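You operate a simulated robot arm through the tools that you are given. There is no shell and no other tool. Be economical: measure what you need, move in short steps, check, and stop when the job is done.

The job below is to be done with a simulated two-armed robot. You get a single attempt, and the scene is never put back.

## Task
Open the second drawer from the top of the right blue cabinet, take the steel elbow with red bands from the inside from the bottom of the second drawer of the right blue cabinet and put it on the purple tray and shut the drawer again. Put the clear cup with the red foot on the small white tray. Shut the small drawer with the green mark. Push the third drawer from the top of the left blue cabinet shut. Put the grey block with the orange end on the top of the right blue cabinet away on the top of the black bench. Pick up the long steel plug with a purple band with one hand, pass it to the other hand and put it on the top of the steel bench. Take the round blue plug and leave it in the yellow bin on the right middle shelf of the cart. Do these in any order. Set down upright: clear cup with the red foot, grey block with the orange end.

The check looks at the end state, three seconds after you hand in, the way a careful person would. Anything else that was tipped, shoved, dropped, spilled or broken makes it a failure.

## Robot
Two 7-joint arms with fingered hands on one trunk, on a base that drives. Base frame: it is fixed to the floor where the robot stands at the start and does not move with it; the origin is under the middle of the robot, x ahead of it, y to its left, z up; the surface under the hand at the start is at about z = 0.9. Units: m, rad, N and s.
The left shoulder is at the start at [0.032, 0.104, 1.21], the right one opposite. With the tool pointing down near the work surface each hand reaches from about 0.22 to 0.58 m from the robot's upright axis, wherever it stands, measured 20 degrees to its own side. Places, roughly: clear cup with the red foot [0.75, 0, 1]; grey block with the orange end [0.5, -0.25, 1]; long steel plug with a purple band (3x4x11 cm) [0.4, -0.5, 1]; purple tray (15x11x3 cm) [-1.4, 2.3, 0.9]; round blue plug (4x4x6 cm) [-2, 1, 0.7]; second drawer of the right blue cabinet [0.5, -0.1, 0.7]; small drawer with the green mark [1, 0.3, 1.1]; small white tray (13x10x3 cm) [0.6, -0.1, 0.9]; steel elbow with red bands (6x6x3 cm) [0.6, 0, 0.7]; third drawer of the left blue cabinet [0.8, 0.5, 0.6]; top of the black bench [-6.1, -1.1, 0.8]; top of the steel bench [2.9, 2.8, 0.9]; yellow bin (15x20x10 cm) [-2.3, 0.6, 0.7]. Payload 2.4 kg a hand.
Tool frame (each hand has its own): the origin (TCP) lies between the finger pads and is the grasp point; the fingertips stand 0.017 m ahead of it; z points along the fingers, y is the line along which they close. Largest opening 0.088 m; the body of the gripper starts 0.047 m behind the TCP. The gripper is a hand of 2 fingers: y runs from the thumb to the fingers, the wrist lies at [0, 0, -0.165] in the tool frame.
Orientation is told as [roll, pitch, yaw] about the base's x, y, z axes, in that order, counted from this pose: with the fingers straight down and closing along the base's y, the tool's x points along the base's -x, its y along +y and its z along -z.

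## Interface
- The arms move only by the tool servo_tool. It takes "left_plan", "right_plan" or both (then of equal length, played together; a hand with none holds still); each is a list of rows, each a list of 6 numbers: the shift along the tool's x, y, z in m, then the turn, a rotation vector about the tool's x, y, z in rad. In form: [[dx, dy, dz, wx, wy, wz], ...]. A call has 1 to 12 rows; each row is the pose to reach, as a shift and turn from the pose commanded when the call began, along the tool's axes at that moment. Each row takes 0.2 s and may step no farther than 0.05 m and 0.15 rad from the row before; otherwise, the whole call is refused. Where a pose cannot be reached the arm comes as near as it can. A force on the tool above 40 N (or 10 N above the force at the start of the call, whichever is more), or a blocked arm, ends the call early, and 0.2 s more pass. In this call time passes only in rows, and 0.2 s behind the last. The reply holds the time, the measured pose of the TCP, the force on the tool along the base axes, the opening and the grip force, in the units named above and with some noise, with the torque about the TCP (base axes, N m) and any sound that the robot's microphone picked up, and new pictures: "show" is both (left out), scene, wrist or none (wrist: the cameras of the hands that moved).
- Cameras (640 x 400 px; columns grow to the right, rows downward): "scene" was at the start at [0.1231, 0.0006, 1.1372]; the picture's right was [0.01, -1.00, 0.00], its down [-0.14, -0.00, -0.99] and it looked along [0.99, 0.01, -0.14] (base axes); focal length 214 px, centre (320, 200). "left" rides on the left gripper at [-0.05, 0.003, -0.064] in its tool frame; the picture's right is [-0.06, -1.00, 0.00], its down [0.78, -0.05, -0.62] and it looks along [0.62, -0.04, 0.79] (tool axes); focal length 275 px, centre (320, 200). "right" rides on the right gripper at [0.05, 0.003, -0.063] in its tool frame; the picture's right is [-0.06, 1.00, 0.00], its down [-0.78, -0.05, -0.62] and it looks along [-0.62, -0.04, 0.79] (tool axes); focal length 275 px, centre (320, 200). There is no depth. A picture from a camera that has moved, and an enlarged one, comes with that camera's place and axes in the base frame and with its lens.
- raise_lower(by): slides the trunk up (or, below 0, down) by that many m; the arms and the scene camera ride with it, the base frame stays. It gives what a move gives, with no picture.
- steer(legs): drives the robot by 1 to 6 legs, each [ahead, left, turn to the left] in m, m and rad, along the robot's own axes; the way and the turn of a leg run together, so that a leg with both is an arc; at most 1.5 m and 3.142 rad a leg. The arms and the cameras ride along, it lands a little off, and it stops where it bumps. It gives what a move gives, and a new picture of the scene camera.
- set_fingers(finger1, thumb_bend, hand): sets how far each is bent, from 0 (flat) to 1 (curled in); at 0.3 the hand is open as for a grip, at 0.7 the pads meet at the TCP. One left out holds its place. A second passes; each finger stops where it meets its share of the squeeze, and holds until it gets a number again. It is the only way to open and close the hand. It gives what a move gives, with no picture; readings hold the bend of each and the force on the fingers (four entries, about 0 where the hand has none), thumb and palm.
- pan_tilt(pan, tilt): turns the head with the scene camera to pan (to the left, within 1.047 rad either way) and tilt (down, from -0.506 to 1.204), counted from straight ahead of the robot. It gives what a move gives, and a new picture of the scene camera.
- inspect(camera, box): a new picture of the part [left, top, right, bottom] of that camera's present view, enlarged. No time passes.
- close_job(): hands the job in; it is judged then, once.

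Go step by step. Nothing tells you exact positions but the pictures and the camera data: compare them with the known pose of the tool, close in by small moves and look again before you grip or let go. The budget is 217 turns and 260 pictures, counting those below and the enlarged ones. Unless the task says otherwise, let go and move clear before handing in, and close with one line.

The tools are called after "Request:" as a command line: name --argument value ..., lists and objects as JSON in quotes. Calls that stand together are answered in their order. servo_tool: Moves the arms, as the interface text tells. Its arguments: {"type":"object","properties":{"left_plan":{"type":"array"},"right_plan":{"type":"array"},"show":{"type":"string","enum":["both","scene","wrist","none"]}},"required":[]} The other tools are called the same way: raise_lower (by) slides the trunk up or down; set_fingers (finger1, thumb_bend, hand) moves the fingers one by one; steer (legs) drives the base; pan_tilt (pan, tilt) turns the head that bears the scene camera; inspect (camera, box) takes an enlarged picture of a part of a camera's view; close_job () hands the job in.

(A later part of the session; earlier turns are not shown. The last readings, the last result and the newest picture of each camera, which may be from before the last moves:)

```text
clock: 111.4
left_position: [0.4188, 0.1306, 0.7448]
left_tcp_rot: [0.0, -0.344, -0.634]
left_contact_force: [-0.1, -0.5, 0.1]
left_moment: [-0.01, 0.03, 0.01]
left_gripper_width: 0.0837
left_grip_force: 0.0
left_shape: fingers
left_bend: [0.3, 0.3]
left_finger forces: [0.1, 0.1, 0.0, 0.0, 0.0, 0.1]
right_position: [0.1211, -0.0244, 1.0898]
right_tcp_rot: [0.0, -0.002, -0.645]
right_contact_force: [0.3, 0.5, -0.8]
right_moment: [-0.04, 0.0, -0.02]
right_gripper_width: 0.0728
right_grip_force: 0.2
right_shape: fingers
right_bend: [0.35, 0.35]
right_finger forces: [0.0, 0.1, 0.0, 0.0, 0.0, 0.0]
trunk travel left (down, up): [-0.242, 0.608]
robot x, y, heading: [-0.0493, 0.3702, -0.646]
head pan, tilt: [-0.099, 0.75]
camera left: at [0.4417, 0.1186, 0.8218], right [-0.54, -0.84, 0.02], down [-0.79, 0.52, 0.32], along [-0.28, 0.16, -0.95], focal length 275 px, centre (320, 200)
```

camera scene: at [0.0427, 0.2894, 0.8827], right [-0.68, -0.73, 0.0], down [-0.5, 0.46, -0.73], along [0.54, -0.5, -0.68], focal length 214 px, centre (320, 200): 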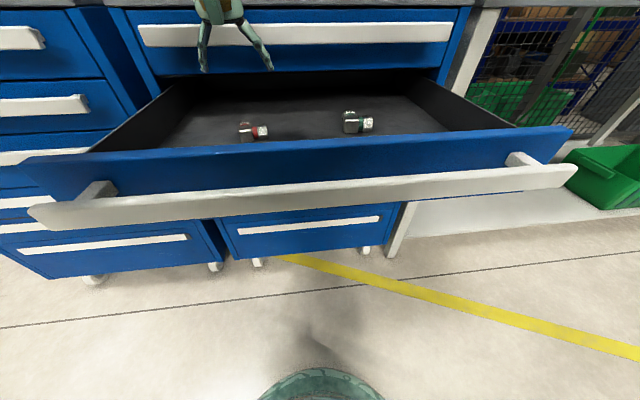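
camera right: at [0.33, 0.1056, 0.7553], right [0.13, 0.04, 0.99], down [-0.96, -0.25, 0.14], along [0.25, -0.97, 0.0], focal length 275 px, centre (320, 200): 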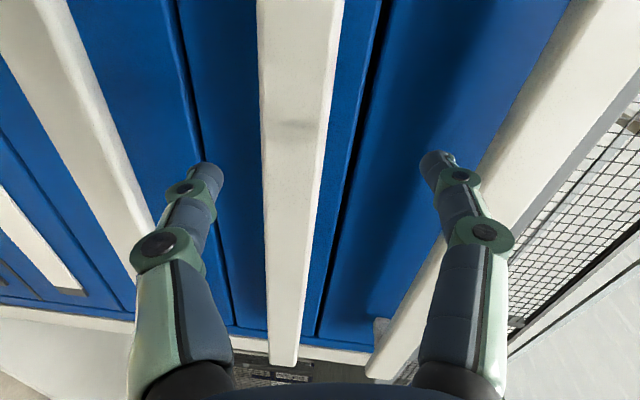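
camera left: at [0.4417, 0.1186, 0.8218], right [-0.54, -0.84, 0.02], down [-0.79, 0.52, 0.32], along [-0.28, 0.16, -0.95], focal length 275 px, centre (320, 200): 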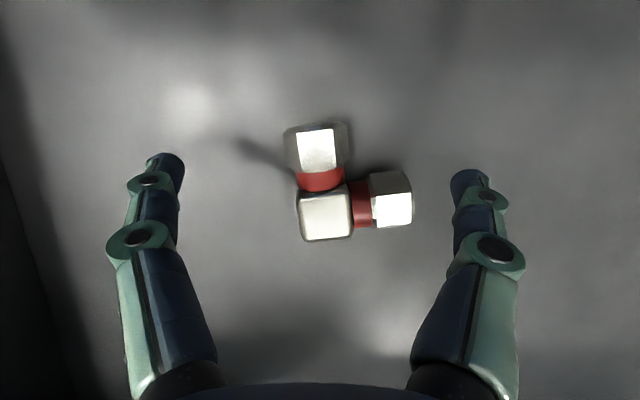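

Well centred. Descending the last 3 cm and closing.

Request:
servo_tool --left_plan '[[0.004, 0, 0.014, 0, 0, 0], [0.007, 0, 0.024, 0, 0, 0], [0.009, 0, 0.031, 0, 0, 0]]' --show "wrist"

Request:
set_fingers --hand "left" --finger1 0.68 --thumb_bend 0.68

```text
clock: 112.2
left_position: [0.4219, 0.1302, 0.7128]
left_tcp_rot: [0.002, -0.345, -0.635]
left_contact_force: [-0.3, 0.2, -0.3]
left_moment: [0.04, 0.0, -0.03]
left_gripper_width: 0.0836
left_grip_force: 0.0
left_shape: fingers
left_bend: [0.3, 0.3]
left_finger forces: [0.0, 0.1, 0.0, 0.1, 0.1, 0.0]
right_position: [0.1203, -0.0255, 1.0897]
right_tcp_rot: [0.001, -0.001, -0.646]
right_contact_force: [-0.6, 0.4, -1.7]
right_moment: [0.02, -0.02, 0.0]
right_gripper_width: 0.0728
right_grip_force: 0.1
right_shape: fingers
right_bend: [0.35, 0.35]
right_finger forces: [0.0, 0.1, 0.1, 0.0, 0.1, 0.0]
trunk travel left (down, up): [-0.242, 0.608]
robot x, y, heading: [-0.0499, 0.3693, -0.651]
head pan, tilt: [-0.099, 0.75]
camera left: at [0.4439, 0.1169, 0.7896], right [-0.54, -0.84, 0.02], down [-0.79, 0.52, 0.32], along [-0.28, 0.16, -0.95], focal length 275 px, centre (320, 200)
```

left: 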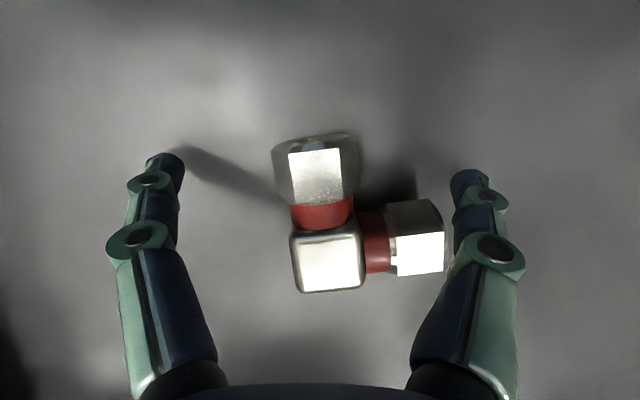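

```text
clock: 113.2
left_position: [0.4207, 0.1297, 0.7135]
left_tcp_rot: [0.001, -0.345, -0.633]
left_contact_force: [0.6, -0.8, -0.9]
left_moment: [-0.01, 0.01, -0.03]
left_gripper_width: 0.0168
left_grip_force: 3.2
left_shape: fingers
left_bend: [0.59, 0.64]
left_finger forces: [3.5, 0.0, 0.0, 0.1, 3.7, 0.0]
right_position: [0.1208, -0.0248, 1.0898]
right_tcp_rot: [0.0, -0.004, -0.647]
right_contact_force: [0.5, 0.5, -0.3]
right_moment: [-0.03, -0.02, 0.01]
right_gripper_width: 0.0725
right_grip_force: 0.1
right_shape: fingers
right_bend: [0.35, 0.35]
right_finger forces: [0.0, 0.0, 0.0, 0.1, 0.0, 0.0]
trunk travel left (down, up): [-0.242, 0.608]
robot x, y, heading: [-0.0486, 0.3692, -0.649]
head pan, tilt: [-0.099, 0.75]
```

Holding with light force; squeezing firmer and lifting with a check.

Request:
set_fingers --hand "left" --finger1 0.85 --thumb_bend 0.85

Request:
servo_tool --left_plan '[[-0.01, 0, -0.028, 0, 0, 0], [-0.02, 0, -0.056, 0, 0, 0], [-0.03, 0, -0.084, 0, 0, 0], [-0.04, 0, -0.112, 0, 0, 0]]' --show "both"

```text
clock: 114.2
left_position: [0.4208, 0.13, 0.7135]
left_tcp_rot: [0.0, -0.344, -0.634]
left_contact_force: [-0.6, -0.1, -1.0]
left_moment: [-0.04, -0.01, 0.04]
left_gripper_width: 0.0116
left_grip_force: 8.0
left_shape: fingers
left_bend: [0.59, 0.76]
left_finger forces: [7.6, 0.0, 0.1, 0.1, 8.7, 0.1]
right_position: [0.1202, -0.0242, 1.0908]
right_tcp_rot: [0.001, -0.001, -0.645]
right_contact_force: [0.1, -0.2, 0.3]
right_moment: [0.01, -0.02, -0.02]
right_gripper_width: 0.0727
right_grip_force: 0.1
right_shape: fingers
right_bend: [0.35, 0.35]
right_finger forces: [0.0, 0.0, 0.0, 0.0, 0.0, 0.0]
trunk travel left (down, up): [-0.242, 0.608]
robot x, y, heading: [-0.049, 0.3682, -0.649]
head pan, tilt: [-0.099, 0.75]
```

```text
clock: 115.2
left_position: [0.419, 0.1275, 0.8313]
left_tcp_rot: [0.001, -0.343, -0.635]
left_contact_force: [1.1, -0.5, -1.7]
left_moment: [0.0, 0.01, 0.03]
left_gripper_width: 0.0114
left_grip_force: 8.0
left_shape: fingers
left_bend: [0.59, 0.76]
left_finger forces: [7.6, 0.0, 0.0, 0.0, 8.6, 0.0]
right_position: [0.1206, -0.0259, 1.09]
right_tcp_rot: [0.001, -0.001, -0.645]
right_contact_force: [-0.3, -0.4, 1.1]
right_moment: [0.0, 0.01, 0.0]
right_gripper_width: 0.073
right_grip_force: 0.1
right_shape: fingers
right_bend: [0.35, 0.35]
right_finger forces: [0.1, 0.0, 0.0, 0.0, 0.0, 0.1]
trunk travel left (down, up): [-0.242, 0.608]
robot x, y, heading: [-0.0496, 0.3675, -0.651]
head pan, tilt: [-0.099, 0.75]
camera scene: at [0.0427, 0.2894, 0.8827], right [-0.68, -0.73, 0.0], down [-0.5, 0.46, -0.73], along [0.54, -0.5, -0.68], focal length 214 px, centre (320, 200)
camera left: at [0.4419, 0.1154, 0.9069], right [-0.54, -0.84, 0.02], down [-0.79, 0.52, 0.32], along [-0.28, 0.16, -0.95], focal length 275 px, centre (320, 200)
```

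scene: 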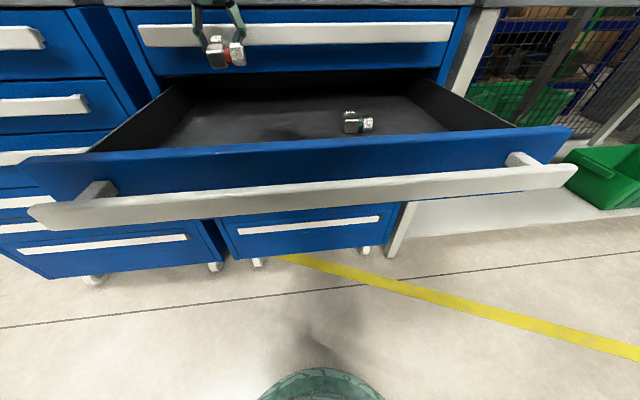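
left: 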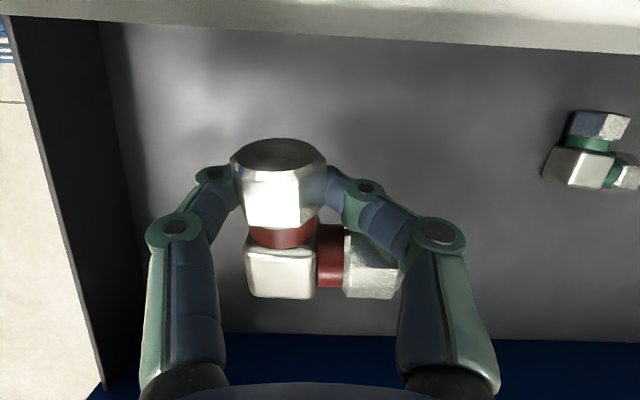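

Elbow is held. Pulling the left hand back and up, then backing the robot off to push the drawer shut with the right hand.

Request:
servo_tool --left_plan '[[0.04, 0, -0.02, 0, 0, 0], [0.075, 0, -0.035, 0, 0, 0], [0.105, 0, -0.06, 0, 0, 0], [0.095, 0.01, -0.1, 0, 0, 0], [0.085, 0.02, -0.14, 0, 0, 0], [0.07, 0.03, -0.18, 0, 0, 0], [0.055, 0.04, -0.22, 0, 0, 0]]' --show "none"

Request:
steer --legs '[[-0.36, 0, 0], [0, 0.12, 0]]'

Request:
set_fingers --hand "right" --finger1 0.7 --thumb_bend 0.7

Request:
servo_tool --right_plan '[[-0.01, 0.01, 0.03, 0, -0.14, 0], [-0.02, 0.02, 0.06, 0, -0.28, 0], [-0.03, 0.03, 0.09, 0, -0.42, 0], [-0.04, 0.04, 0.12, 0, -0.56, 0], [-0.05, 0.05, 0.15, 0, -0.7, 0], [-0.06, 0.05, 0.18, 0, -0.84, 0], [-0.07, 0.05, 0.21, 0, -0.98, 0], [-0.08, 0.05, 0.245, 0, -1.12, 0], [-0.08, 0.05, 0.275, 0, -1.2, 0], [-0.08, 0.05, 0.305, 0, -1.2, 0], [-0.08, 0.05, 0.335, 0, -1.2, 0]]' --show "scene"

```text
clock: 116.8
left_position: [0.3391, 0.234, 1.0228]
left_tcp_rot: [0.001, -0.34, -0.635]
left_contact_force: [0.8, 0.1, -0.9]
left_moment: [0.0, -0.01, 0.02]
left_gripper_width: 0.0109
left_grip_force: 8.4
left_shape: fingers
left_bend: [0.59, 0.76]
left_finger forces: [7.7, 0.0, 0.0, 0.0, 8.4, 0.0]
right_position: [0.1202, -0.025, 1.091]
right_tcp_rot: [0.001, -0.001, -0.644]
right_contact_force: [0.1, -0.1, 0.6]
right_moment: [0.01, 0.01, 0.03]
right_gripper_width: 0.0726
right_grip_force: 0.0
right_shape: fingers
right_bend: [0.35, 0.35]
right_finger forces: [0.0, 0.0, 0.0, 0.0, 0.0, 0.0]
trunk travel left (down, up): [-0.242, 0.608]
robot x, y, heading: [-0.0477, 0.3698, -0.649]
head pan, tilt: [-0.099, 0.75]
```

```text
clock: 119.9
left_position: [0.1252, 0.5485, 1.0222]
left_tcp_rot: [0.0, -0.343, -0.621]
left_contact_force: [-0.9, -0.7, -1.5]
left_moment: [0.01, -0.06, 0.05]
left_gripper_width: 0.0105
left_grip_force: 8.0
left_shape: fingers
left_bend: [0.59, 0.76]
left_finger forces: [7.6, 0.0, 0.1, 0.0, 8.4, 0.1]
right_position: [-0.09, 0.2873, 1.0906]
right_tcp_rot: [0.0, -0.002, -0.634]
right_contact_force: [-0.1, -0.3, 0.0]
right_moment: [0.0, 0.0, 0.0]
right_gripper_width: 0.0725
right_grip_force: 0.1
right_shape: fingers
right_bend: [0.35, 0.35]
right_finger forces: [0.1, 0.0, 0.1, 0.0, 0.0, 0.0]
trunk travel left (down, up): [-0.242, 0.608]
robot x, y, heading: [-0.2624, 0.6758, -0.633]
head pan, tilt: [-0.099, 0.75]
camera scene: at [-0.1709, 0.6005, 0.8827], right [-0.67, -0.74, 0.0], down [-0.51, 0.46, -0.73], along [0.54, -0.49, -0.68], focal length 214 px, centre (320, 200)
```

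scene: 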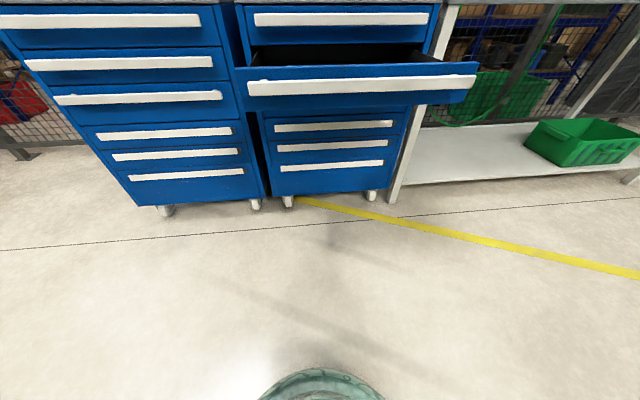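

```text
clock: 120.9
left_position: [0.1262, 0.5488, 1.0215]
left_tcp_rot: [0.003, -0.344, -0.621]
left_contact_force: [-0.5, 0.3, -1.6]
left_moment: [0.0, -0.06, -0.01]
left_gripper_width: 0.0107
left_grip_force: 8.2
left_shape: fingers
left_bend: [0.59, 0.76]
left_finger forces: [7.6, 0.0, 0.0, 0.0, 8.4, 0.0]
right_position: [-0.0908, 0.2867, 1.0902]
right_tcp_rot: [-0.001, -0.002, -0.634]
right_contact_force: [-0.1, 1.2, 0.1]
right_moment: [0.01, -0.02, -0.02]
right_gripper_width: 0.0
right_grip_force: 0.1
right_shape: fingers
right_bend: [0.7, 0.7]
right_finger forces: [0.1, 0.0, 0.1, 0.0, 0.0, 0.1]
trunk travel left (down, up): [-0.242, 0.608]
robot x, y, heading: [-0.2634, 0.6774, -0.636]
head pan, tilt: [-0.099, 0.75]
```

```text
clock: 123.3
left_position: [0.1257, 0.5478, 1.0217]
left_tcp_rot: [0.003, -0.344, -0.62]
left_contact_force: [0.4, -0.1, -1.0]
left_moment: [-0.02, -0.03, -0.01]
left_gripper_width: 0.0107
left_grip_force: 8.0
left_shape: fingers
left_bend: [0.59, 0.76]
left_finger forces: [7.6, 0.0, 0.0, 0.0, 8.2, 0.0]
right_position: [0.0204, 0.251, 0.9193]
right_tcp_rot: [0.001, -1.197, -0.634]
right_contact_force: [-0.1, -0.2, -0.6]
right_moment: [-0.03, 0.02, 0.01]
right_gripper_width: 0.0
right_grip_force: 0.1
right_shape: fingers
right_bend: [0.7, 0.7]
right_finger forces: [0.0, 0.0, 0.0, 0.0, 0.0, 0.0]
right hand out of reach, approached as far as the arm can: row 8, 9, 10, 11
trunk travel left (down, up): [-0.242, 0.608]
robot x, y, heading: [-0.2602, 0.6792, -0.636]
head pan, tilt: [-0.099, 0.75]
camera scene: at [-0.171, 0.6004, 0.8827], right [-0.67, -0.74, 0.0], down [-0.51, 0.46, -0.73], along [0.54, -0.49, -0.68], focal length 214 px, centre (320, 200)
```

scene: 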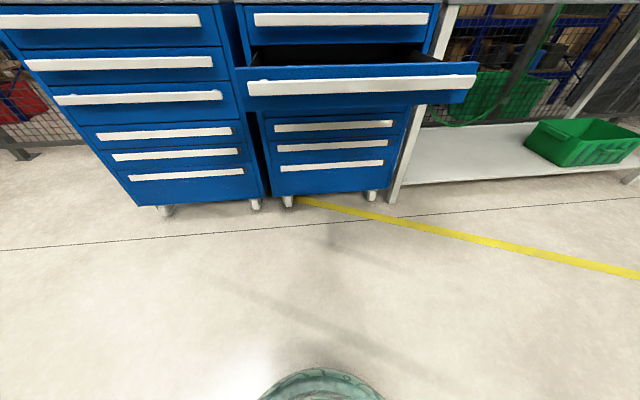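

Reach stops at z 0.92, so I'll lower the trunk 17 cm to bring the fist to handle height, lifting the left hand meanwhile.

Request:
servo_tool --left_plan '[[0, 0, -0.04, 0, 0, 0], [0, 0, -0.08, 0, 0, 0], [0, 0, -0.12, 0, 0, 0], [0, 0, -0.16, 0, 0, 0]]' --show "none"

Request:
raise_lower --by -0.17

Request:
steer --legs '[[0.09, 0, -0.006]]'

Request:
inspect --camera "right" --box '[0, 0, 640, 400]'

```text
clock: 124.3
left_position: [0.081, 0.5804, 1.1715]
left_tcp_rot: [0.001, -0.342, -0.621]
left_contact_force: [0.4, -0.1, -1.6]
left_moment: [0.0, -0.05, -0.04]
left_gripper_width: 0.0105
left_grip_force: 7.5
left_shape: fingers
left_bend: [0.59, 0.76]
left_finger forces: [7.9, 0.0, 0.0, 0.0, 8.3, 0.1]
right_position: [0.0208, 0.2509, 0.9193]
right_tcp_rot: [0.0, -1.197, -0.631]
right_contact_force: [-0.2, -0.5, 0.3]
right_moment: [-0.03, -0.01, 0.02]
right_gripper_width: 0.0
right_grip_force: 0.0
right_shape: fingers
right_bend: [0.7, 0.7]
right_finger forces: [0.0, 0.1, 0.0, 0.1, 0.0, 0.0]
trunk travel left (down, up): [-0.242, 0.608]
robot x, y, heading: [-0.2624, 0.6778, -0.637]
head pan, tilt: [-0.099, 0.75]
```

```text
clock: 126.3
left_position: [0.0814, 0.579, 1.004]
left_tcp_rot: [0.002, -0.344, -0.622]
left_contact_force: [0.8, 0.1, -0.5]
left_moment: [0.0, 0.0, -0.01]
left_gripper_width: 0.0103
left_grip_force: 8.3
left_shape: fingers
left_bend: [0.59, 0.76]
left_finger forces: [7.8, 0.0, 0.1, 0.0, 8.2, 0.0]
right_position: [0.0134, 0.2437, 0.7535]
right_tcp_rot: [-0.001, -1.202, -0.634]
right_contact_force: [0.3, 0.2, 0.0]
right_moment: [0.0, 0.0, -0.03]
right_gripper_width: 0.0001
right_grip_force: 0.0
right_shape: fingers
right_bend: [0.7, 0.7]
right_finger forces: [0.0, 0.0, 0.0, 0.0, 0.1, 0.0]
trunk travel left (down, up): [-0.072, 0.778]
robot x, y, heading: [-0.2651, 0.6756, -0.638]
head pan, tilt: [-0.099, 0.75]
```

```text
clock: 127.4
left_position: [0.1533, 0.5234, 1.0034]
left_tcp_rot: [0.001, -0.345, -0.623]
left_contact_force: [0.4, 0.0, -1.4]
left_moment: [-0.02, 0.01, -0.01]
left_gripper_width: 0.0106
left_grip_force: 8.1
left_shape: fingers
left_bend: [0.59, 0.76]
left_finger forces: [7.9, 0.0, 0.1, 0.1, 8.3, 0.0]
right_position: [0.0852, 0.19, 0.7522]
right_tcp_rot: [0.002, -1.201, -0.639]
right_contact_force: [-0.2, 0.3, -0.5]
right_moment: [-0.01, 0.03, 0.01]
right_gripper_width: 0.0003
right_grip_force: 0.0
right_shape: fingers
right_bend: [0.7, 0.7]
right_finger forces: [0.1, 0.1, 0.0, 0.0, 0.0, 0.1]
trunk travel left (down, up): [-0.072, 0.778]
robot x, y, heading: [-0.1919, 0.622, -0.637]
head pan, tilt: [-0.099, 0.75]
camera scene: at [-0.0915, 0.5409, 0.7156], right [-0.67, -0.74, 0.0], down [-0.5, 0.46, -0.73], along [0.54, -0.49, -0.68], focal length 214 px, centre (320, 200)
```

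scene: 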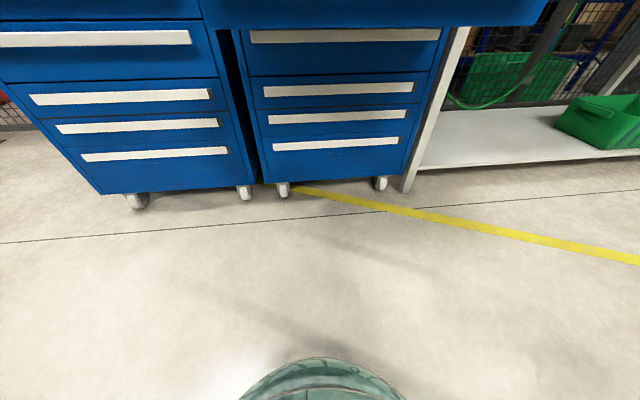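

```text
1.00 times, centred on (320, 200) of right (not enlarged: the box is as wide or as high as the picture)
camera zoom: at [0.0245, 0.2391, 0.7283], right [0.61, 0.79, 0.06], down [-0.26, 0.13, 0.96], along [0.75, -0.6, 0.29], focal length 275 px, centre (320, 200)
```

zoom: 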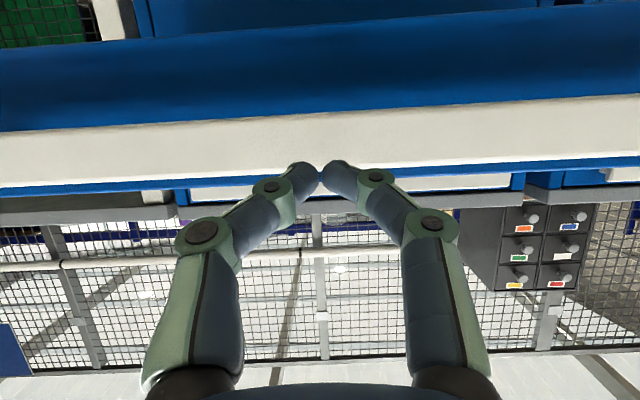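

The fist is just above the bar's middle; I'll lower 8 mm, then push the drawer in by driving forward.

Request:
servo_tool --right_plan '[[0.009, 0.02, 0.0036, 0, 0, 0]]' --show "none"

Request:
steer --legs '[[0.15, 0, 0], [0.15, 0, 0]]'

```text
clock: 127.8
left_position: [0.1535, 0.5227, 1.0035]
left_tcp_rot: [0.002, -0.344, -0.625]
left_contact_force: [0.9, 0.0, -0.9]
left_moment: [-0.04, 0.0, 0.0]
left_gripper_width: 0.0103
left_grip_force: 7.5
left_shape: fingers
left_bend: [0.59, 0.76]
left_finger forces: [7.9, 0.1, 0.0, 0.1, 8.2, 0.1]
right_position: [0.0978, 0.2034, 0.7537]
right_tcp_rot: [0.001, -1.194, -0.639]
right_contact_force: [-0.6, -0.4, -0.5]
right_moment: [0.0, 0.01, -0.02]
right_gripper_width: 0.0
right_grip_force: 0.1
right_shape: fingers
right_bend: [0.7, 0.7]
right_finger forces: [0.0, 0.1, 0.0, 0.1, 0.0, 0.0]
right hand out of reach, approached as far as the arm can: row 1
trunk travel left (down, up): [-0.072, 0.778]
robot x, y, heading: [-0.1918, 0.6221, -0.638]
head pan, tilt: [-0.099, 0.75]
```

```text
clock: 130.1
left_position: [0.397, 0.3421, 1.003]
left_tcp_rot: [0.003, -0.344, -0.626]
left_contact_force: [-0.1, 0.4, -0.6]
left_moment: [-0.04, -0.03, -0.02]
left_gripper_width: 0.0104
left_grip_force: 7.6
left_shape: fingers
left_bend: [0.59, 0.76]
left_finger forces: [7.9, 0.0, 0.1, 0.0, 8.2, 0.0]
right_position: [0.3418, 0.0221, 0.7529]
right_tcp_rot: [0.001, -1.196, -0.639]
right_contact_force: [-0.2, -0.1, 0.3]
right_moment: [0.03, 0.01, 0.01]
right_gripper_width: 0.0
right_grip_force: 0.1
right_shape: fingers
right_bend: [0.7, 0.7]
right_finger forces: [0.0, 0.0, 0.0, 0.0, 0.0, 0.0]
trunk travel left (down, up): [-0.072, 0.778]
robot x, y, heading: [0.0549, 0.4421, -0.643]
head pan, tilt: [-0.099, 0.75]
camera scene: at [0.1522, 0.3594, 0.7156], right [-0.67, -0.74, 0.0], down [-0.5, 0.46, -0.73], along [0.54, -0.49, -0.68], focal length 214 px, centre (320, 200)
```

scene: 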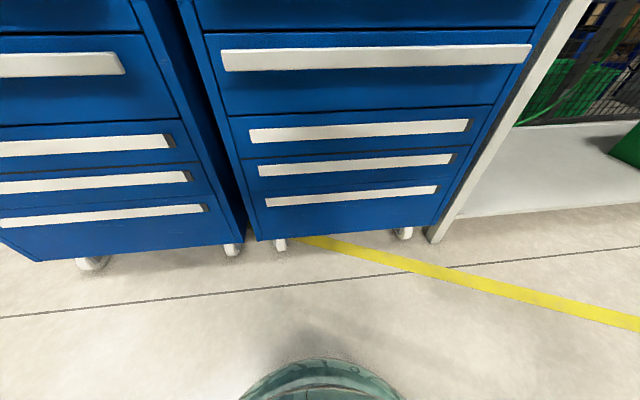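

The drawer is nearly in; finishing with a servo push until it stops.

Request:
servo_tool --right_plan '[[-0.004, 0, 0.011, 0, 0, 0], [-0.008, 0, 0.022, 0, 0, 0], [-0.011, 0, 0.03, 0, 0, 0], [-0.014, 0, 0.037, 0, 0, 0], [-0.017, 0, 0.044, 0, 0, 0], [-0.02, 0, 0.052, 0, 0, 0], [-0.023, 0, 0.06, 0, 0, 0]]' --show "wrist"

```text
clock: 131.0
left_position: [0.3942, 0.342, 1.0051]
left_tcp_rot: [0.002, -0.348, -0.631]
left_contact_force: [-0.5, -0.3, -1.1]
left_moment: [0.0, -0.02, -0.02]
left_gripper_width: 0.0105
left_grip_force: 8.5
left_shape: fingers
left_bend: [0.59, 0.76]
left_finger forces: [7.8, 0.0, 0.0, 0.0, 8.3, 0.0]
right_position: [0.3635, 0.0044, 0.7502]
right_tcp_rot: [0.0, -1.189, -0.638]
right_contact_force: [-23.6, 14.5, 5.9]
right_moment: [-0.03, 0.02, -0.08]
right_gripper_width: 0.0
right_grip_force: 14.4
right_shape: fingers
right_bend: [0.73, 0.72]
right_finger forces: [10.9, 0.1, 0.0, 0.1, 18.0, 0.0]
trunk travel left (down, up): [-0.072, 0.778]
robot x, y, heading: [0.0535, 0.4427, -0.639]
head pan, tilt: [-0.099, 0.75]
stopped in row 4 (right hand): the force on the tool passed its limit at 51 N (the readings are from after the stop); the commanded pose is now the measured one
camera right: at [0.3035, 0.0545, 0.7283], right [0.61, 0.79, 0.06], down [-0.26, 0.13, 0.96], along [0.75, -0.6, 0.28], focal length 275 px, centre (320, 200)
```

right: 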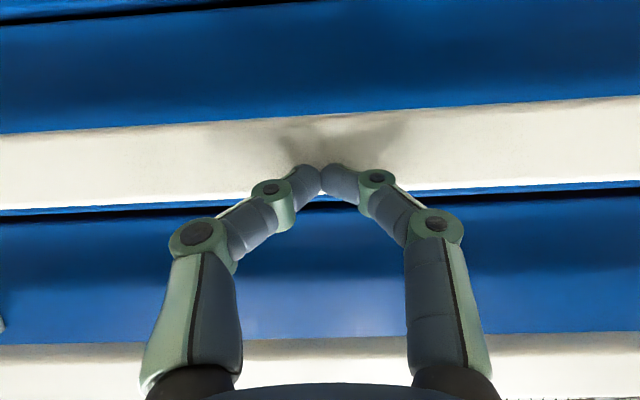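

Drawer 2 is shut (stopped at 51 N with the bar at its closed depth). Backing away, raising the trunk, then re-orienting the right hand for the grey block.

Request:
steer --legs '[[-0.25, 0, 0]]'

Request:
raise_lower --by 0.368

Request:
servo_tool --right_plan '[[0, 0, 0, 0.073, 0.073, 0.107], [0, 0, 0, 0.147, 0.147, 0.214], [0, 0, 0, 0.22, 0.22, 0.321], [0, 0, 0, 0.293, 0.293, 0.428], [0, 0, 0, 0.367, 0.367, 0.535], [0, 0, 0, 0.44, 0.44, 0.642], [0, 0, 0, 0.513, 0.513, 0.749], [0, 0, 0, 0.587, 0.587, 0.856], [0, 0, 0, 0.66, 0.66, 0.963], [0, 0, 0, 0.733, 0.733, 1.07], [0, 0, 0, 0.807, 0.807, 1.177], [0, 0, 0, 0.88, 0.88, 1.284]]' --show "scene"

```text
clock: 132.8
left_position: [0.2024, 0.4868, 1.0035]
left_tcp_rot: [0.001, -0.343, -0.631]
left_contact_force: [0.4, 0.2, -0.1]
left_moment: [0.02, -0.04, -0.01]
left_gripper_width: 0.0105
left_grip_force: 7.9
left_shape: fingers
left_bend: [0.59, 0.76]
left_finger forces: [8.0, 0.1, 0.1, 0.1, 8.2, 0.1]
right_position: [0.1715, 0.149, 0.7499]
right_tcp_rot: [-0.001, -1.184, -0.639]
right_contact_force: [0.0, -0.6, 0.5]
right_moment: [0.05, 0.0, 0.0]
right_gripper_width: 0.0
right_grip_force: 0.1
right_shape: fingers
right_bend: [0.7, 0.7]
right_finger forces: [0.0, 0.0, 0.0, 0.1, 0.1, 0.1]
trunk travel left (down, up): [-0.072, 0.778]
robot x, y, heading: [-0.1394, 0.5882, -0.644]
head pan, tilt: [-0.099, 0.75]
camera scene: at [-0.0432, 0.5054, 0.7155], right [-0.68, -0.74, 0.0], down [-0.5, 0.46, -0.73], along [0.54, -0.49, -0.68], focal length 214 px, centre (320, 200)
```

scene: 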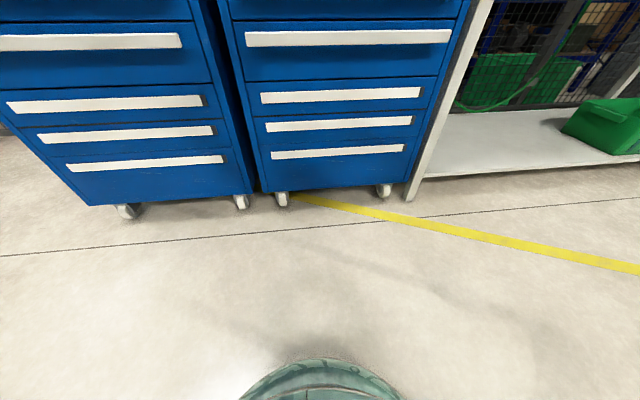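

```text
clock: 136.4
left_position: [0.2034, 0.4874, 1.3706]
left_tcp_rot: [0.002, -0.342, -0.631]
left_contact_force: [0.4, -0.6, -1.3]
left_moment: [0.0, 0.0, 0.02]
left_gripper_width: 0.0102
left_grip_force: 8.1
left_shape: fingers
left_bend: [0.59, 0.76]
left_finger forces: [8.0, 0.0, 0.0, 0.1, 8.1, 0.0]
right_position: [0.1696, 0.1495, 1.1178]
right_tcp_rot: [0.0, -1.186, -0.639]
right_contact_force: [-0.8, -0.2, 0.0]
right_moment: [0.0, 0.04, -0.02]
right_gripper_width: 0.0
right_grip_force: 0.0
right_shape: fingers
right_bend: [0.7, 0.7]
right_finger forces: [0.0, 0.0, 0.1, 0.0, 0.1, 0.1]
trunk travel left (down, up): [-0.44, 0.41]
robot x, y, heading: [-0.1381, 0.5885, -0.641]
head pan, tilt: [-0.099, 0.75]
```

```text
clock: 139.0
left_position: [0.2022, 0.486, 1.3701]
left_tcp_rot: [0.001, -0.343, -0.63]
left_contact_force: [-0.9, 0.4, -1.2]
left_moment: [0.0, -0.05, 0.01]
left_gripper_width: 0.01
left_grip_force: 7.5
left_shape: fingers
left_bend: [0.59, 0.76]
left_finger forces: [7.9, 0.0, 0.0, 0.1, 8.1, 0.1]
right_position: [0.1566, 0.0848, 1.1299]
right_tcp_rot: [0.025, -0.046, -2.098]
right_contact_force: [0.7, 0.6, -0.6]
right_moment: [0.02, -0.01, -0.01]
right_gripper_width: 0.0
right_grip_force: 0.1
right_shape: fingers
right_bend: [0.7, 0.7]
right_finger forces: [0.0, 0.0, 0.1, 0.0, 0.1, 0.1]
right hand out of reach, approached as far as the arm can: row 8, 9, 10, 11, 12
trunk travel left (down, up): [-0.44, 0.41]
robot x, y, heading: [-0.1419, 0.5853, -0.644]
head pan, tilt: [-0.099, 0.75]
camera scene: at [-0.0552, 0.5143, 1.0815], right [-0.68, -0.74, 0.0], down [-0.5, 0.46, -0.73], along [0.54, -0.49, -0.68], focal length 214 px, centre (320, 200)
```

scene: 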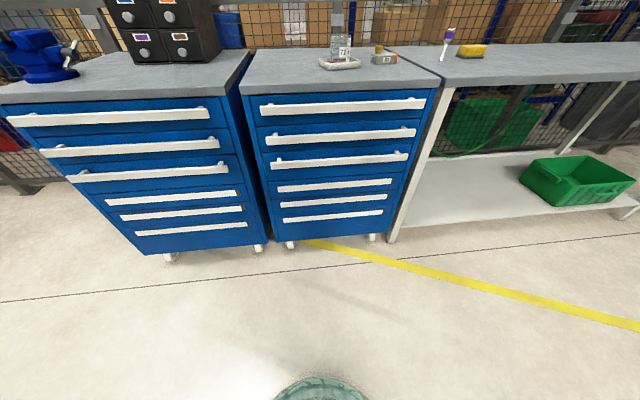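

Everything is shut. Opening the right hand and driving in so it hovers near the grey block.

Request:
set_fingers --hand "right" --finger1 0.3 --thumb_bend 0.3

Request:
steer --legs '[[0, -0.13, 0], [0.45, 0, 0]]'

Request:
inspect --camera "right" --box '[0, 0, 640, 400]'

```text
clock: 140.0
left_position: [0.2019, 0.4875, 1.3713]
left_tcp_rot: [0.003, -0.343, -0.63]
left_contact_force: [-0.2, 0.1, -1.6]
left_moment: [-0.02, 0.0, -0.03]
left_gripper_width: 0.0104
left_grip_force: 7.7
left_shape: fingers
left_bend: [0.59, 0.76]
left_finger forces: [7.9, 0.1, 0.0, 0.0, 8.1, 0.1]
right_position: [0.1569, 0.0858, 1.13]
right_tcp_rot: [0.025, -0.046, -2.096]
right_contact_force: [0.0, -0.2, 0.4]
right_moment: [0.02, 0.03, -0.02]
right_gripper_width: 0.0833
right_grip_force: 0.0
right_shape: fingers
right_bend: [0.3, 0.3]
right_finger forces: [0.0, 0.0, 0.0, 0.1, 0.1, 0.0]
trunk travel left (down, up): [-0.44, 0.41]
robot x, y, heading: [-0.1387, 0.5851, -0.642]
head pan, tilt: [-0.099, 0.75]
```

```text
clock: 143.6
left_position: [0.4892, 0.1134, 1.3701]
left_tcp_rot: [0.002, -0.341, -0.631]
left_contact_force: [-1.0, 0.7, -0.9]
left_moment: [-0.01, -0.02, 0.0]
left_gripper_width: 0.0102
left_grip_force: 8.4
left_shape: fingers
left_bend: [0.59, 0.76]
left_finger forces: [8.1, 0.1, 0.0, 0.1, 8.1, 0.1]
right_position: [0.4432, -0.2878, 1.1293]
right_tcp_rot: [0.026, -0.048, -2.096]
right_contact_force: [-0.3, 0.0, -0.1]
right_moment: [-0.01, -0.02, -0.01]
right_gripper_width: 0.0835
right_grip_force: 0.0
right_shape: fingers
right_bend: [0.3, 0.3]
right_finger forces: [0.0, 0.1, 0.0, 0.0, 0.0, 0.0]
trunk travel left (down, up): [-0.44, 0.41]
robot x, y, heading: [0.1477, 0.2165, -0.644]
head pan, tilt: [-0.099, 0.75]
camera scene: at [0.2306, 0.1417, 1.0814], right [-0.68, -0.74, 0.0], down [-0.5, 0.46, -0.73], along [0.54, -0.5, -0.68], focal length 214 px, centre (320, 200)
```

scene: 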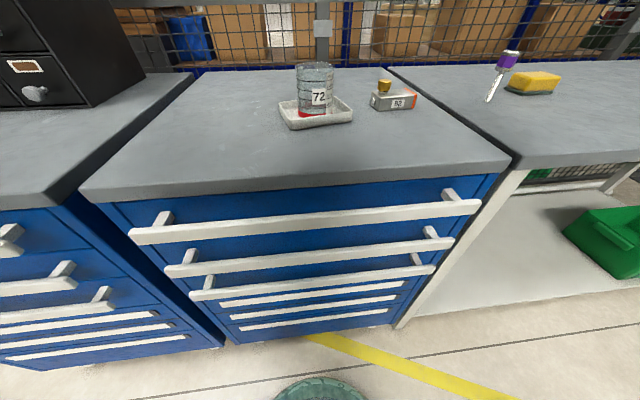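

```text
1.00 times, centred on (320, 200) of right (not enlarged: the box is as wide or as high as the picture)
camera zoom: at [0.4704, -0.2415, 1.1902], right [0.83, -0.55, 0.03], down [-0.43, -0.62, 0.65], along [-0.34, -0.56, -0.76], focal length 275 px, centre (320, 200)
```

zoom: 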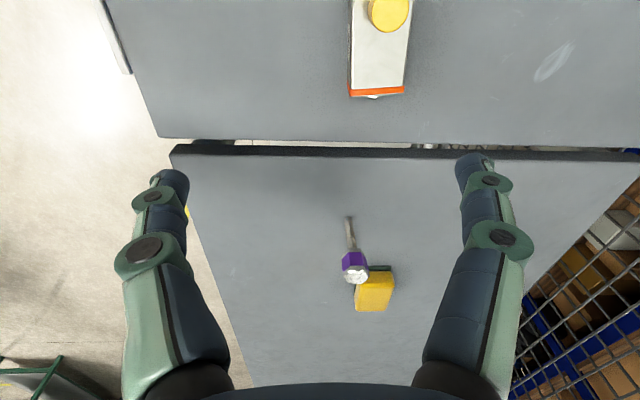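

The block lies almost along the cabinet front, its cap toward the left. I'll shift right and closer, then move above its orange half with the hand leaning slightly back and right.

Request:
steer --legs '[[0, -0.12, 0], [0.025, 0, 0]]'

Request:
servo_tool --right_plan '[[0.035, 0.013, 0, -0.1, 0.066, 0], [0.07, 0.026, 0, -0.2, 0.133, 0], [0.105, 0.04, 0, -0.3, 0.2, 0], [0.105, 0.04, 0.04, -0.3, 0.2, 0], [0.105, 0.04, 0.08, -0.3, 0.2, 0]]' --show "both"

```text
clock: 145.2
left_position: [0.4354, 0.0011, 1.3699]
left_tcp_rot: [0.001, -0.341, -0.637]
left_contact_force: [-0.7, -0.2, -1.5]
left_moment: [-0.05, 0.01, 0.02]
left_gripper_width: 0.01
left_grip_force: 8.2
left_shape: fingers
left_bend: [0.6, 0.76]
left_finger forces: [8.0, 0.1, 0.1, 0.0, 8.2, 0.0]
right_position: [0.3883, -0.3994, 1.131]
right_tcp_rot: [0.024, -0.045, -2.102]
right_contact_force: [0.8, -0.5, -0.2]
right_moment: [0.02, 0.01, 0.01]
right_gripper_width: 0.0837
right_grip_force: 0.0
right_shape: fingers
right_bend: [0.3, 0.3]
right_finger forces: [0.0, 0.1, 0.0, 0.0, 0.1, 0.0]
trunk travel left (down, up): [-0.44, 0.41]
robot x, y, heading: [0.0924, 0.1024, -0.654]
head pan, tilt: [-0.099, 0.75]
camera scene: at [0.1779, 0.03, 1.0813], right [-0.68, -0.73, 0.0], down [-0.5, 0.47, -0.73], along [0.53, -0.5, -0.68], focal length 214 px, centre (320, 200)
```

scene: 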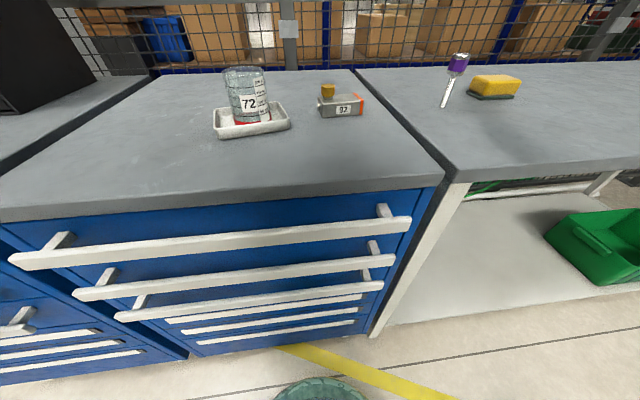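

```text
clock: 146.4
left_position: [0.4341, 0.0011, 1.3711]
left_tcp_rot: [0.003, -0.343, -0.639]
left_contact_force: [0.6, -0.3, 0.0]
left_moment: [-0.02, 0.01, 0.01]
left_gripper_width: 0.0103
left_grip_force: 8.1
left_shape: fingers
left_bend: [0.6, 0.76]
left_finger forces: [8.0, 0.0, 0.0, 0.1, 8.2, 0.1]
right_position: [0.5004, -0.3512, 1.0452]
right_tcp_rot: [0.333, 0.154, -2.054]
right_contact_force: [-0.4, -0.1, 0.1]
right_moment: [0.0, -0.01, 0.0]
right_gripper_width: 0.0839
right_grip_force: 0.0
right_shape: fingers
right_bend: [0.3, 0.3]
right_finger forces: [0.0, 0.1, 0.0, 0.0, 0.0, 0.0]
right hand out of reach, approached as far as the arm can: row 1, 2, 3, 4, 5
trunk travel left (down, up): [-0.44, 0.41]
robot x, y, heading: [0.0918, 0.1028, -0.659]
head pan, tilt: [-0.099, 0.75]
camera scene: at [0.1773, 0.0305, 1.0814], right [-0.68, -0.73, 0.0], down [-0.5, 0.47, -0.73], along [0.53, -0.5, -0.68], focal length 214 px, centre (320, 200)
camera right: at [0.5035, -0.3072, 1.1122], right [0.78, -0.54, 0.31], down [-0.62, -0.65, 0.44], along [-0.04, -0.54, -0.84], focal length 275 px, centre (320, 200)
```

scene: 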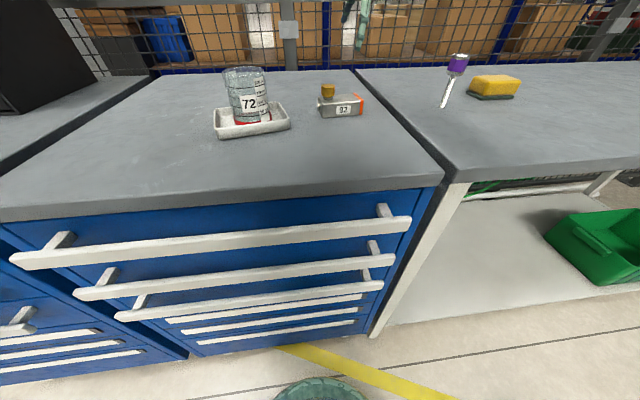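
right: 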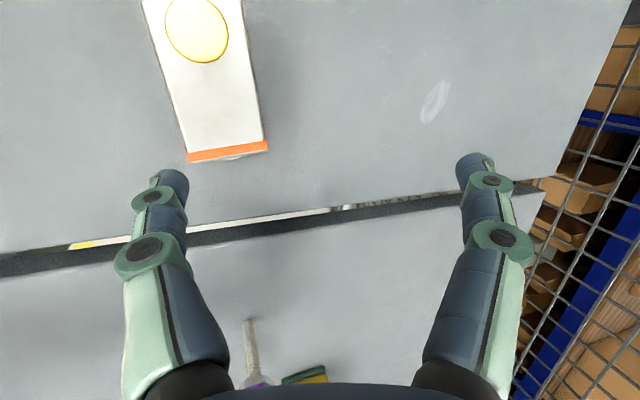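

The hand is a little too far forward and its jaw line is tilted. I'll level the jaws and re-centre over the block.

Request:
servo_tool --right_plan '[[0.002, -0.018, 0.01, 0.14, 0, 0], [0.0046, -0.0355, 0.0206, 0.28, 0, 0]]' --show "wrist"

```text
clock: 147.0
left_position: [0.4351, 0.0023, 1.3701]
left_tcp_rot: [0.002, -0.343, -0.638]
left_contact_force: [0.4, 0.3, -0.4]
left_moment: [-0.02, -0.02, -0.04]
left_gripper_width: 0.0103
left_grip_force: 8.3
left_shape: fingers
left_bend: [0.6, 0.76]
left_finger forces: [8.1, 0.0, 0.0, 0.1, 8.0, 0.0]
right_position: [0.4683, -0.3337, 1.0626]
right_tcp_rot: [0.102, 0.145, -2.042]
right_contact_force: [-0.5, -0.3, -0.8]
right_moment: [0.0, -0.04, 0.01]
right_gripper_width: 0.0837
right_grip_force: 0.1
right_shape: fingers
right_bend: [0.3, 0.3]
right_finger forces: [0.0, 0.0, 0.1, 0.0, 0.1, 0.0]
right hand out of reach, approached as far as the arm can: row 1, 2
trunk travel left (down, up): [-0.44, 0.41]
robot x, y, heading: [0.0919, 0.1052, -0.653]
head pan, tilt: [-0.099, 0.75]
camera right: at [0.4828, -0.2961, 1.1324], right [0.85, -0.52, 0.09], down [-0.49, -0.72, 0.49], along [-0.19, -0.46, -0.87], focal length 275 px, centre (320, 200)
```

right: 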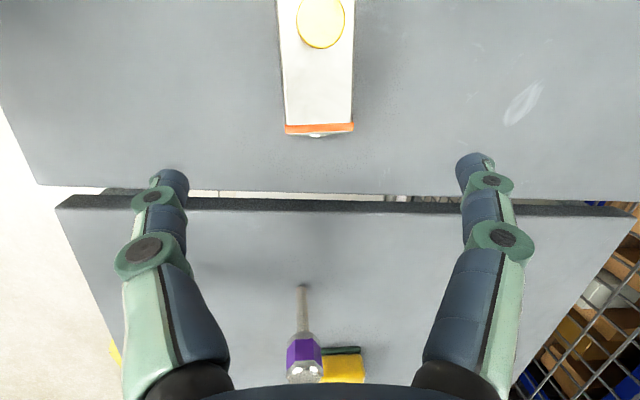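

Block is well centred between the jaws. Descending most of the way and looking.

Request:
servo_tool --right_plan '[[-0.004, -0.0015, 0.04, 0, 0, 0], [-0.008, -0.003, 0.08, 0, 0, 0], [-0.01, -0.004, 0.1, 0, 0, 0]]' --show "both"

```text
clock: 147.8
left_position: [0.4334, 0.002, 1.3716]
left_tcp_rot: [0.001, -0.343, -0.637]
left_contact_force: [0.9, 0.5, -0.9]
left_moment: [-0.03, -0.01, 0.01]
left_gripper_width: 0.0101
left_grip_force: 8.3
left_shape: fingers
left_bend: [0.6, 0.76]
left_finger forces: [8.1, 0.0, 0.0, 0.1, 8.1, 0.0]
right_position: [0.4688, -0.3265, 0.9651]
right_tcp_rot: [0.104, 0.148, -2.043]
right_contact_force: [-1.0, 0.1, 0.3]
right_moment: [0.01, 0.02, 0.01]
right_gripper_width: 0.084
right_grip_force: 0.1
right_shape: fingers
right_bend: [0.3, 0.3]
right_finger forces: [0.0, 0.1, 0.0, 0.0, 0.0, 0.0]
right hand out of reach, approached as far as the arm can: row 2, 3
trunk travel left (down, up): [-0.44, 0.41]
robot x, y, heading: [0.0926, 0.1039, -0.658]
head pan, tilt: [-0.099, 0.75]
camera scene: at [0.1772, 0.0307, 1.0815], right [-0.68, -0.73, 0.0], down [-0.5, 0.46, -0.73], along [0.54, -0.5, -0.68], focal length 214 px, centre (320, 200)
camera right: at [0.4823, -0.2883, 1.0336], right [0.85, -0.52, 0.09], down [-0.49, -0.72, 0.49], along [-0.19, -0.46, -0.87], focal length 275 px, centre (320, 200)
```

scene: 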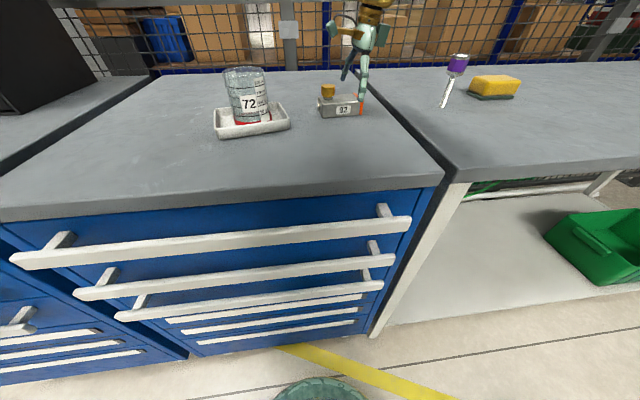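
right: 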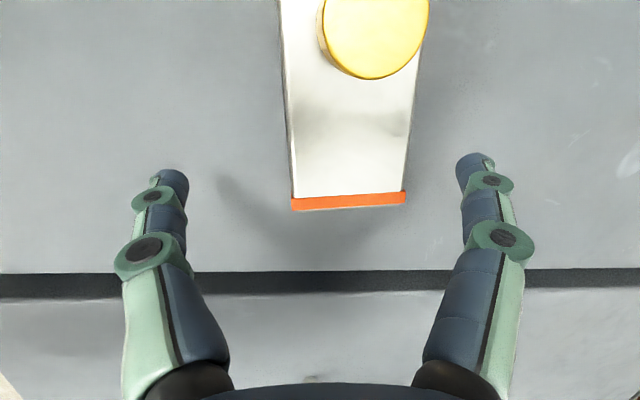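

Close in now; adjusting 1 cm and descending to grip height.

Request:
servo_tool --right_plan '[[0, 0.007, 0.01, 0, 0, 0], [0, 0.007, 0.022, 0, 0, 0], [0, 0.007, 0.033, 0, 0, 0], [0, 0.007, 0.0415, 0, 0, 0]]' --show "wrist"

```text
clock: 148.8
left_position: [0.4348, 0.0021, 1.3712]
left_tcp_rot: [0.003, -0.346, -0.635]
left_contact_force: [0.0, 0.7, -0.6]
left_moment: [-0.01, -0.04, 0.0]
left_gripper_width: 0.0102
left_grip_force: 7.8
left_shape: fingers
left_bend: [0.6, 0.76]
left_finger forces: [7.9, 0.0, 0.0, 0.0, 8.1, 0.1]
right_position: [0.4633, -0.3187, 0.9264]
right_tcp_rot: [0.105, 0.147, -2.04]
right_contact_force: [2.2, -0.4, 2.1]
right_moment: [-0.05, -0.08, 0.01]
right_gripper_width: 0.0887
right_grip_force: 1.3
right_shape: fingers
right_bend: [0.26, 0.3]
right_finger forces: [2.2, 0.1, 0.1, 0.1, 0.0, 0.1]
right hand out of reach, approached as far as the arm can: row 1, 2, 3, 4
trunk travel left (down, up): [-0.44, 0.41]
robot x, y, heading: [0.0927, 0.1056, -0.654]
head pan, tilt: [-0.099, 0.75]
camera right: at [0.4787, -0.2806, 0.9967], right [0.85, -0.52, 0.09], down [-0.49, -0.72, 0.49], along [-0.18, -0.46, -0.87], focal length 275 px, centre (320, 200)
```

right: 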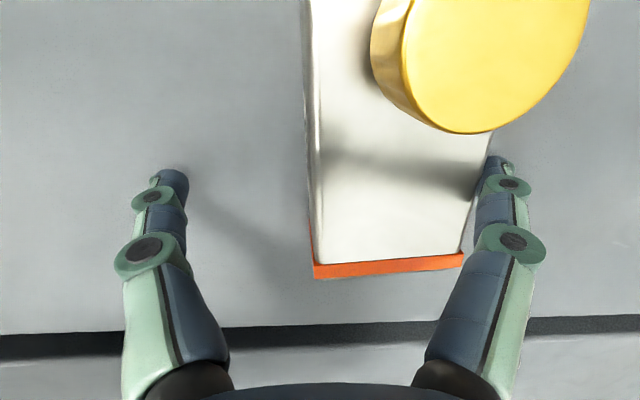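

The far finger just touches the block because the arm is at its limit. I'll nudge the base forward 2 cm to centre the jaws.

Request:
steer --legs '[[0.02, 0, 0]]'

Request:
inspect --camera "right" --box '[0, 0, 640, 400]'

```text
clock: 149.6
left_position: [0.4519, -0.0118, 1.3701]
left_tcp_rot: [0.002, -0.344, -0.635]
left_contact_force: [-0.2, 0.0, -1.5]
left_moment: [-0.02, 0.03, -0.02]
left_gripper_width: 0.0102
left_grip_force: 7.6
left_shape: fingers
left_bend: [0.6, 0.76]
left_finger forces: [8.0, 0.0, 0.0, 0.1, 8.2, 0.0]
right_position: [0.4809, -0.3301, 0.9258]
right_tcp_rot: [0.103, 0.148, -2.04]
right_contact_force: [0.8, 0.2, 0.5]
right_moment: [0.02, 0.0, 0.01]
right_gripper_width: 0.0843
right_grip_force: 0.1
right_shape: fingers
right_bend: [0.3, 0.3]
right_finger forces: [0.0, 0.1, 0.1, 0.0, 0.1, 0.0]
trunk travel left (down, up): [-0.44, 0.41]
robot x, y, heading: [0.1072, 0.092, -0.653]
head pan, tilt: [-0.099, 0.75]
camera scene: at [0.1938, 0.0181, 1.0814], right [-0.68, -0.73, 0.0], down [-0.5, 0.47, -0.73], along [0.53, -0.5, -0.68], focal length 214 px, centre (320, 200)
```

scene: 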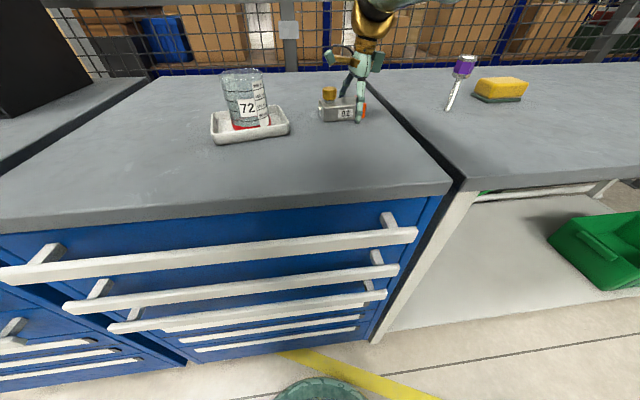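

```text
1.00 times, centred on (320, 200) of right (not enlarged: the box is as wide or as high as the picture)
camera zoom: at [0.495, -0.2931, 0.9958], right [0.85, -0.52, 0.09], down [-0.49, -0.72, 0.49], along [-0.19, -0.46, -0.87], focal length 275 px, centre (320, 200)
```

zoom: 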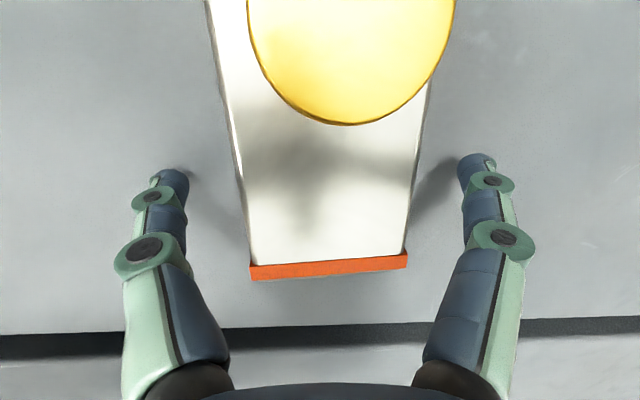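

Perfectly centred. Closing on the block.

Request:
set_fingers --hand "right" --finger1 0.65 --thumb_bend 0.65

```text
clock: 150.6
left_position: [0.45, -0.01, 1.3717]
left_tcp_rot: [0.004, -0.343, -0.634]
left_contact_force: [0.7, 0.0, -0.1]
left_moment: [-0.01, -0.02, 0.01]
left_gripper_width: 0.01
left_grip_force: 8.3
left_shape: fingers
left_bend: [0.6, 0.76]
left_finger forces: [8.0, 0.0, 0.0, 0.1, 8.1, 0.0]
right_position: [0.4791, -0.3309, 0.926]
right_tcp_rot: [0.103, 0.146, -2.041]
right_contact_force: [-1.2, 0.7, -0.3]
right_moment: [0.06, 0.04, 0.01]
right_gripper_width: 0.0411
right_grip_force: 8.3
right_shape: fingers
right_bend: [0.49, 0.56]
right_finger forces: [7.4, 0.0, 0.0, 0.1, 9.1, 0.0]
trunk travel left (down, up): [-0.44, 0.41]
robot x, y, heading: [0.1079, 0.0896, -0.643]
head pan, tilt: [-0.099, 0.75]
```

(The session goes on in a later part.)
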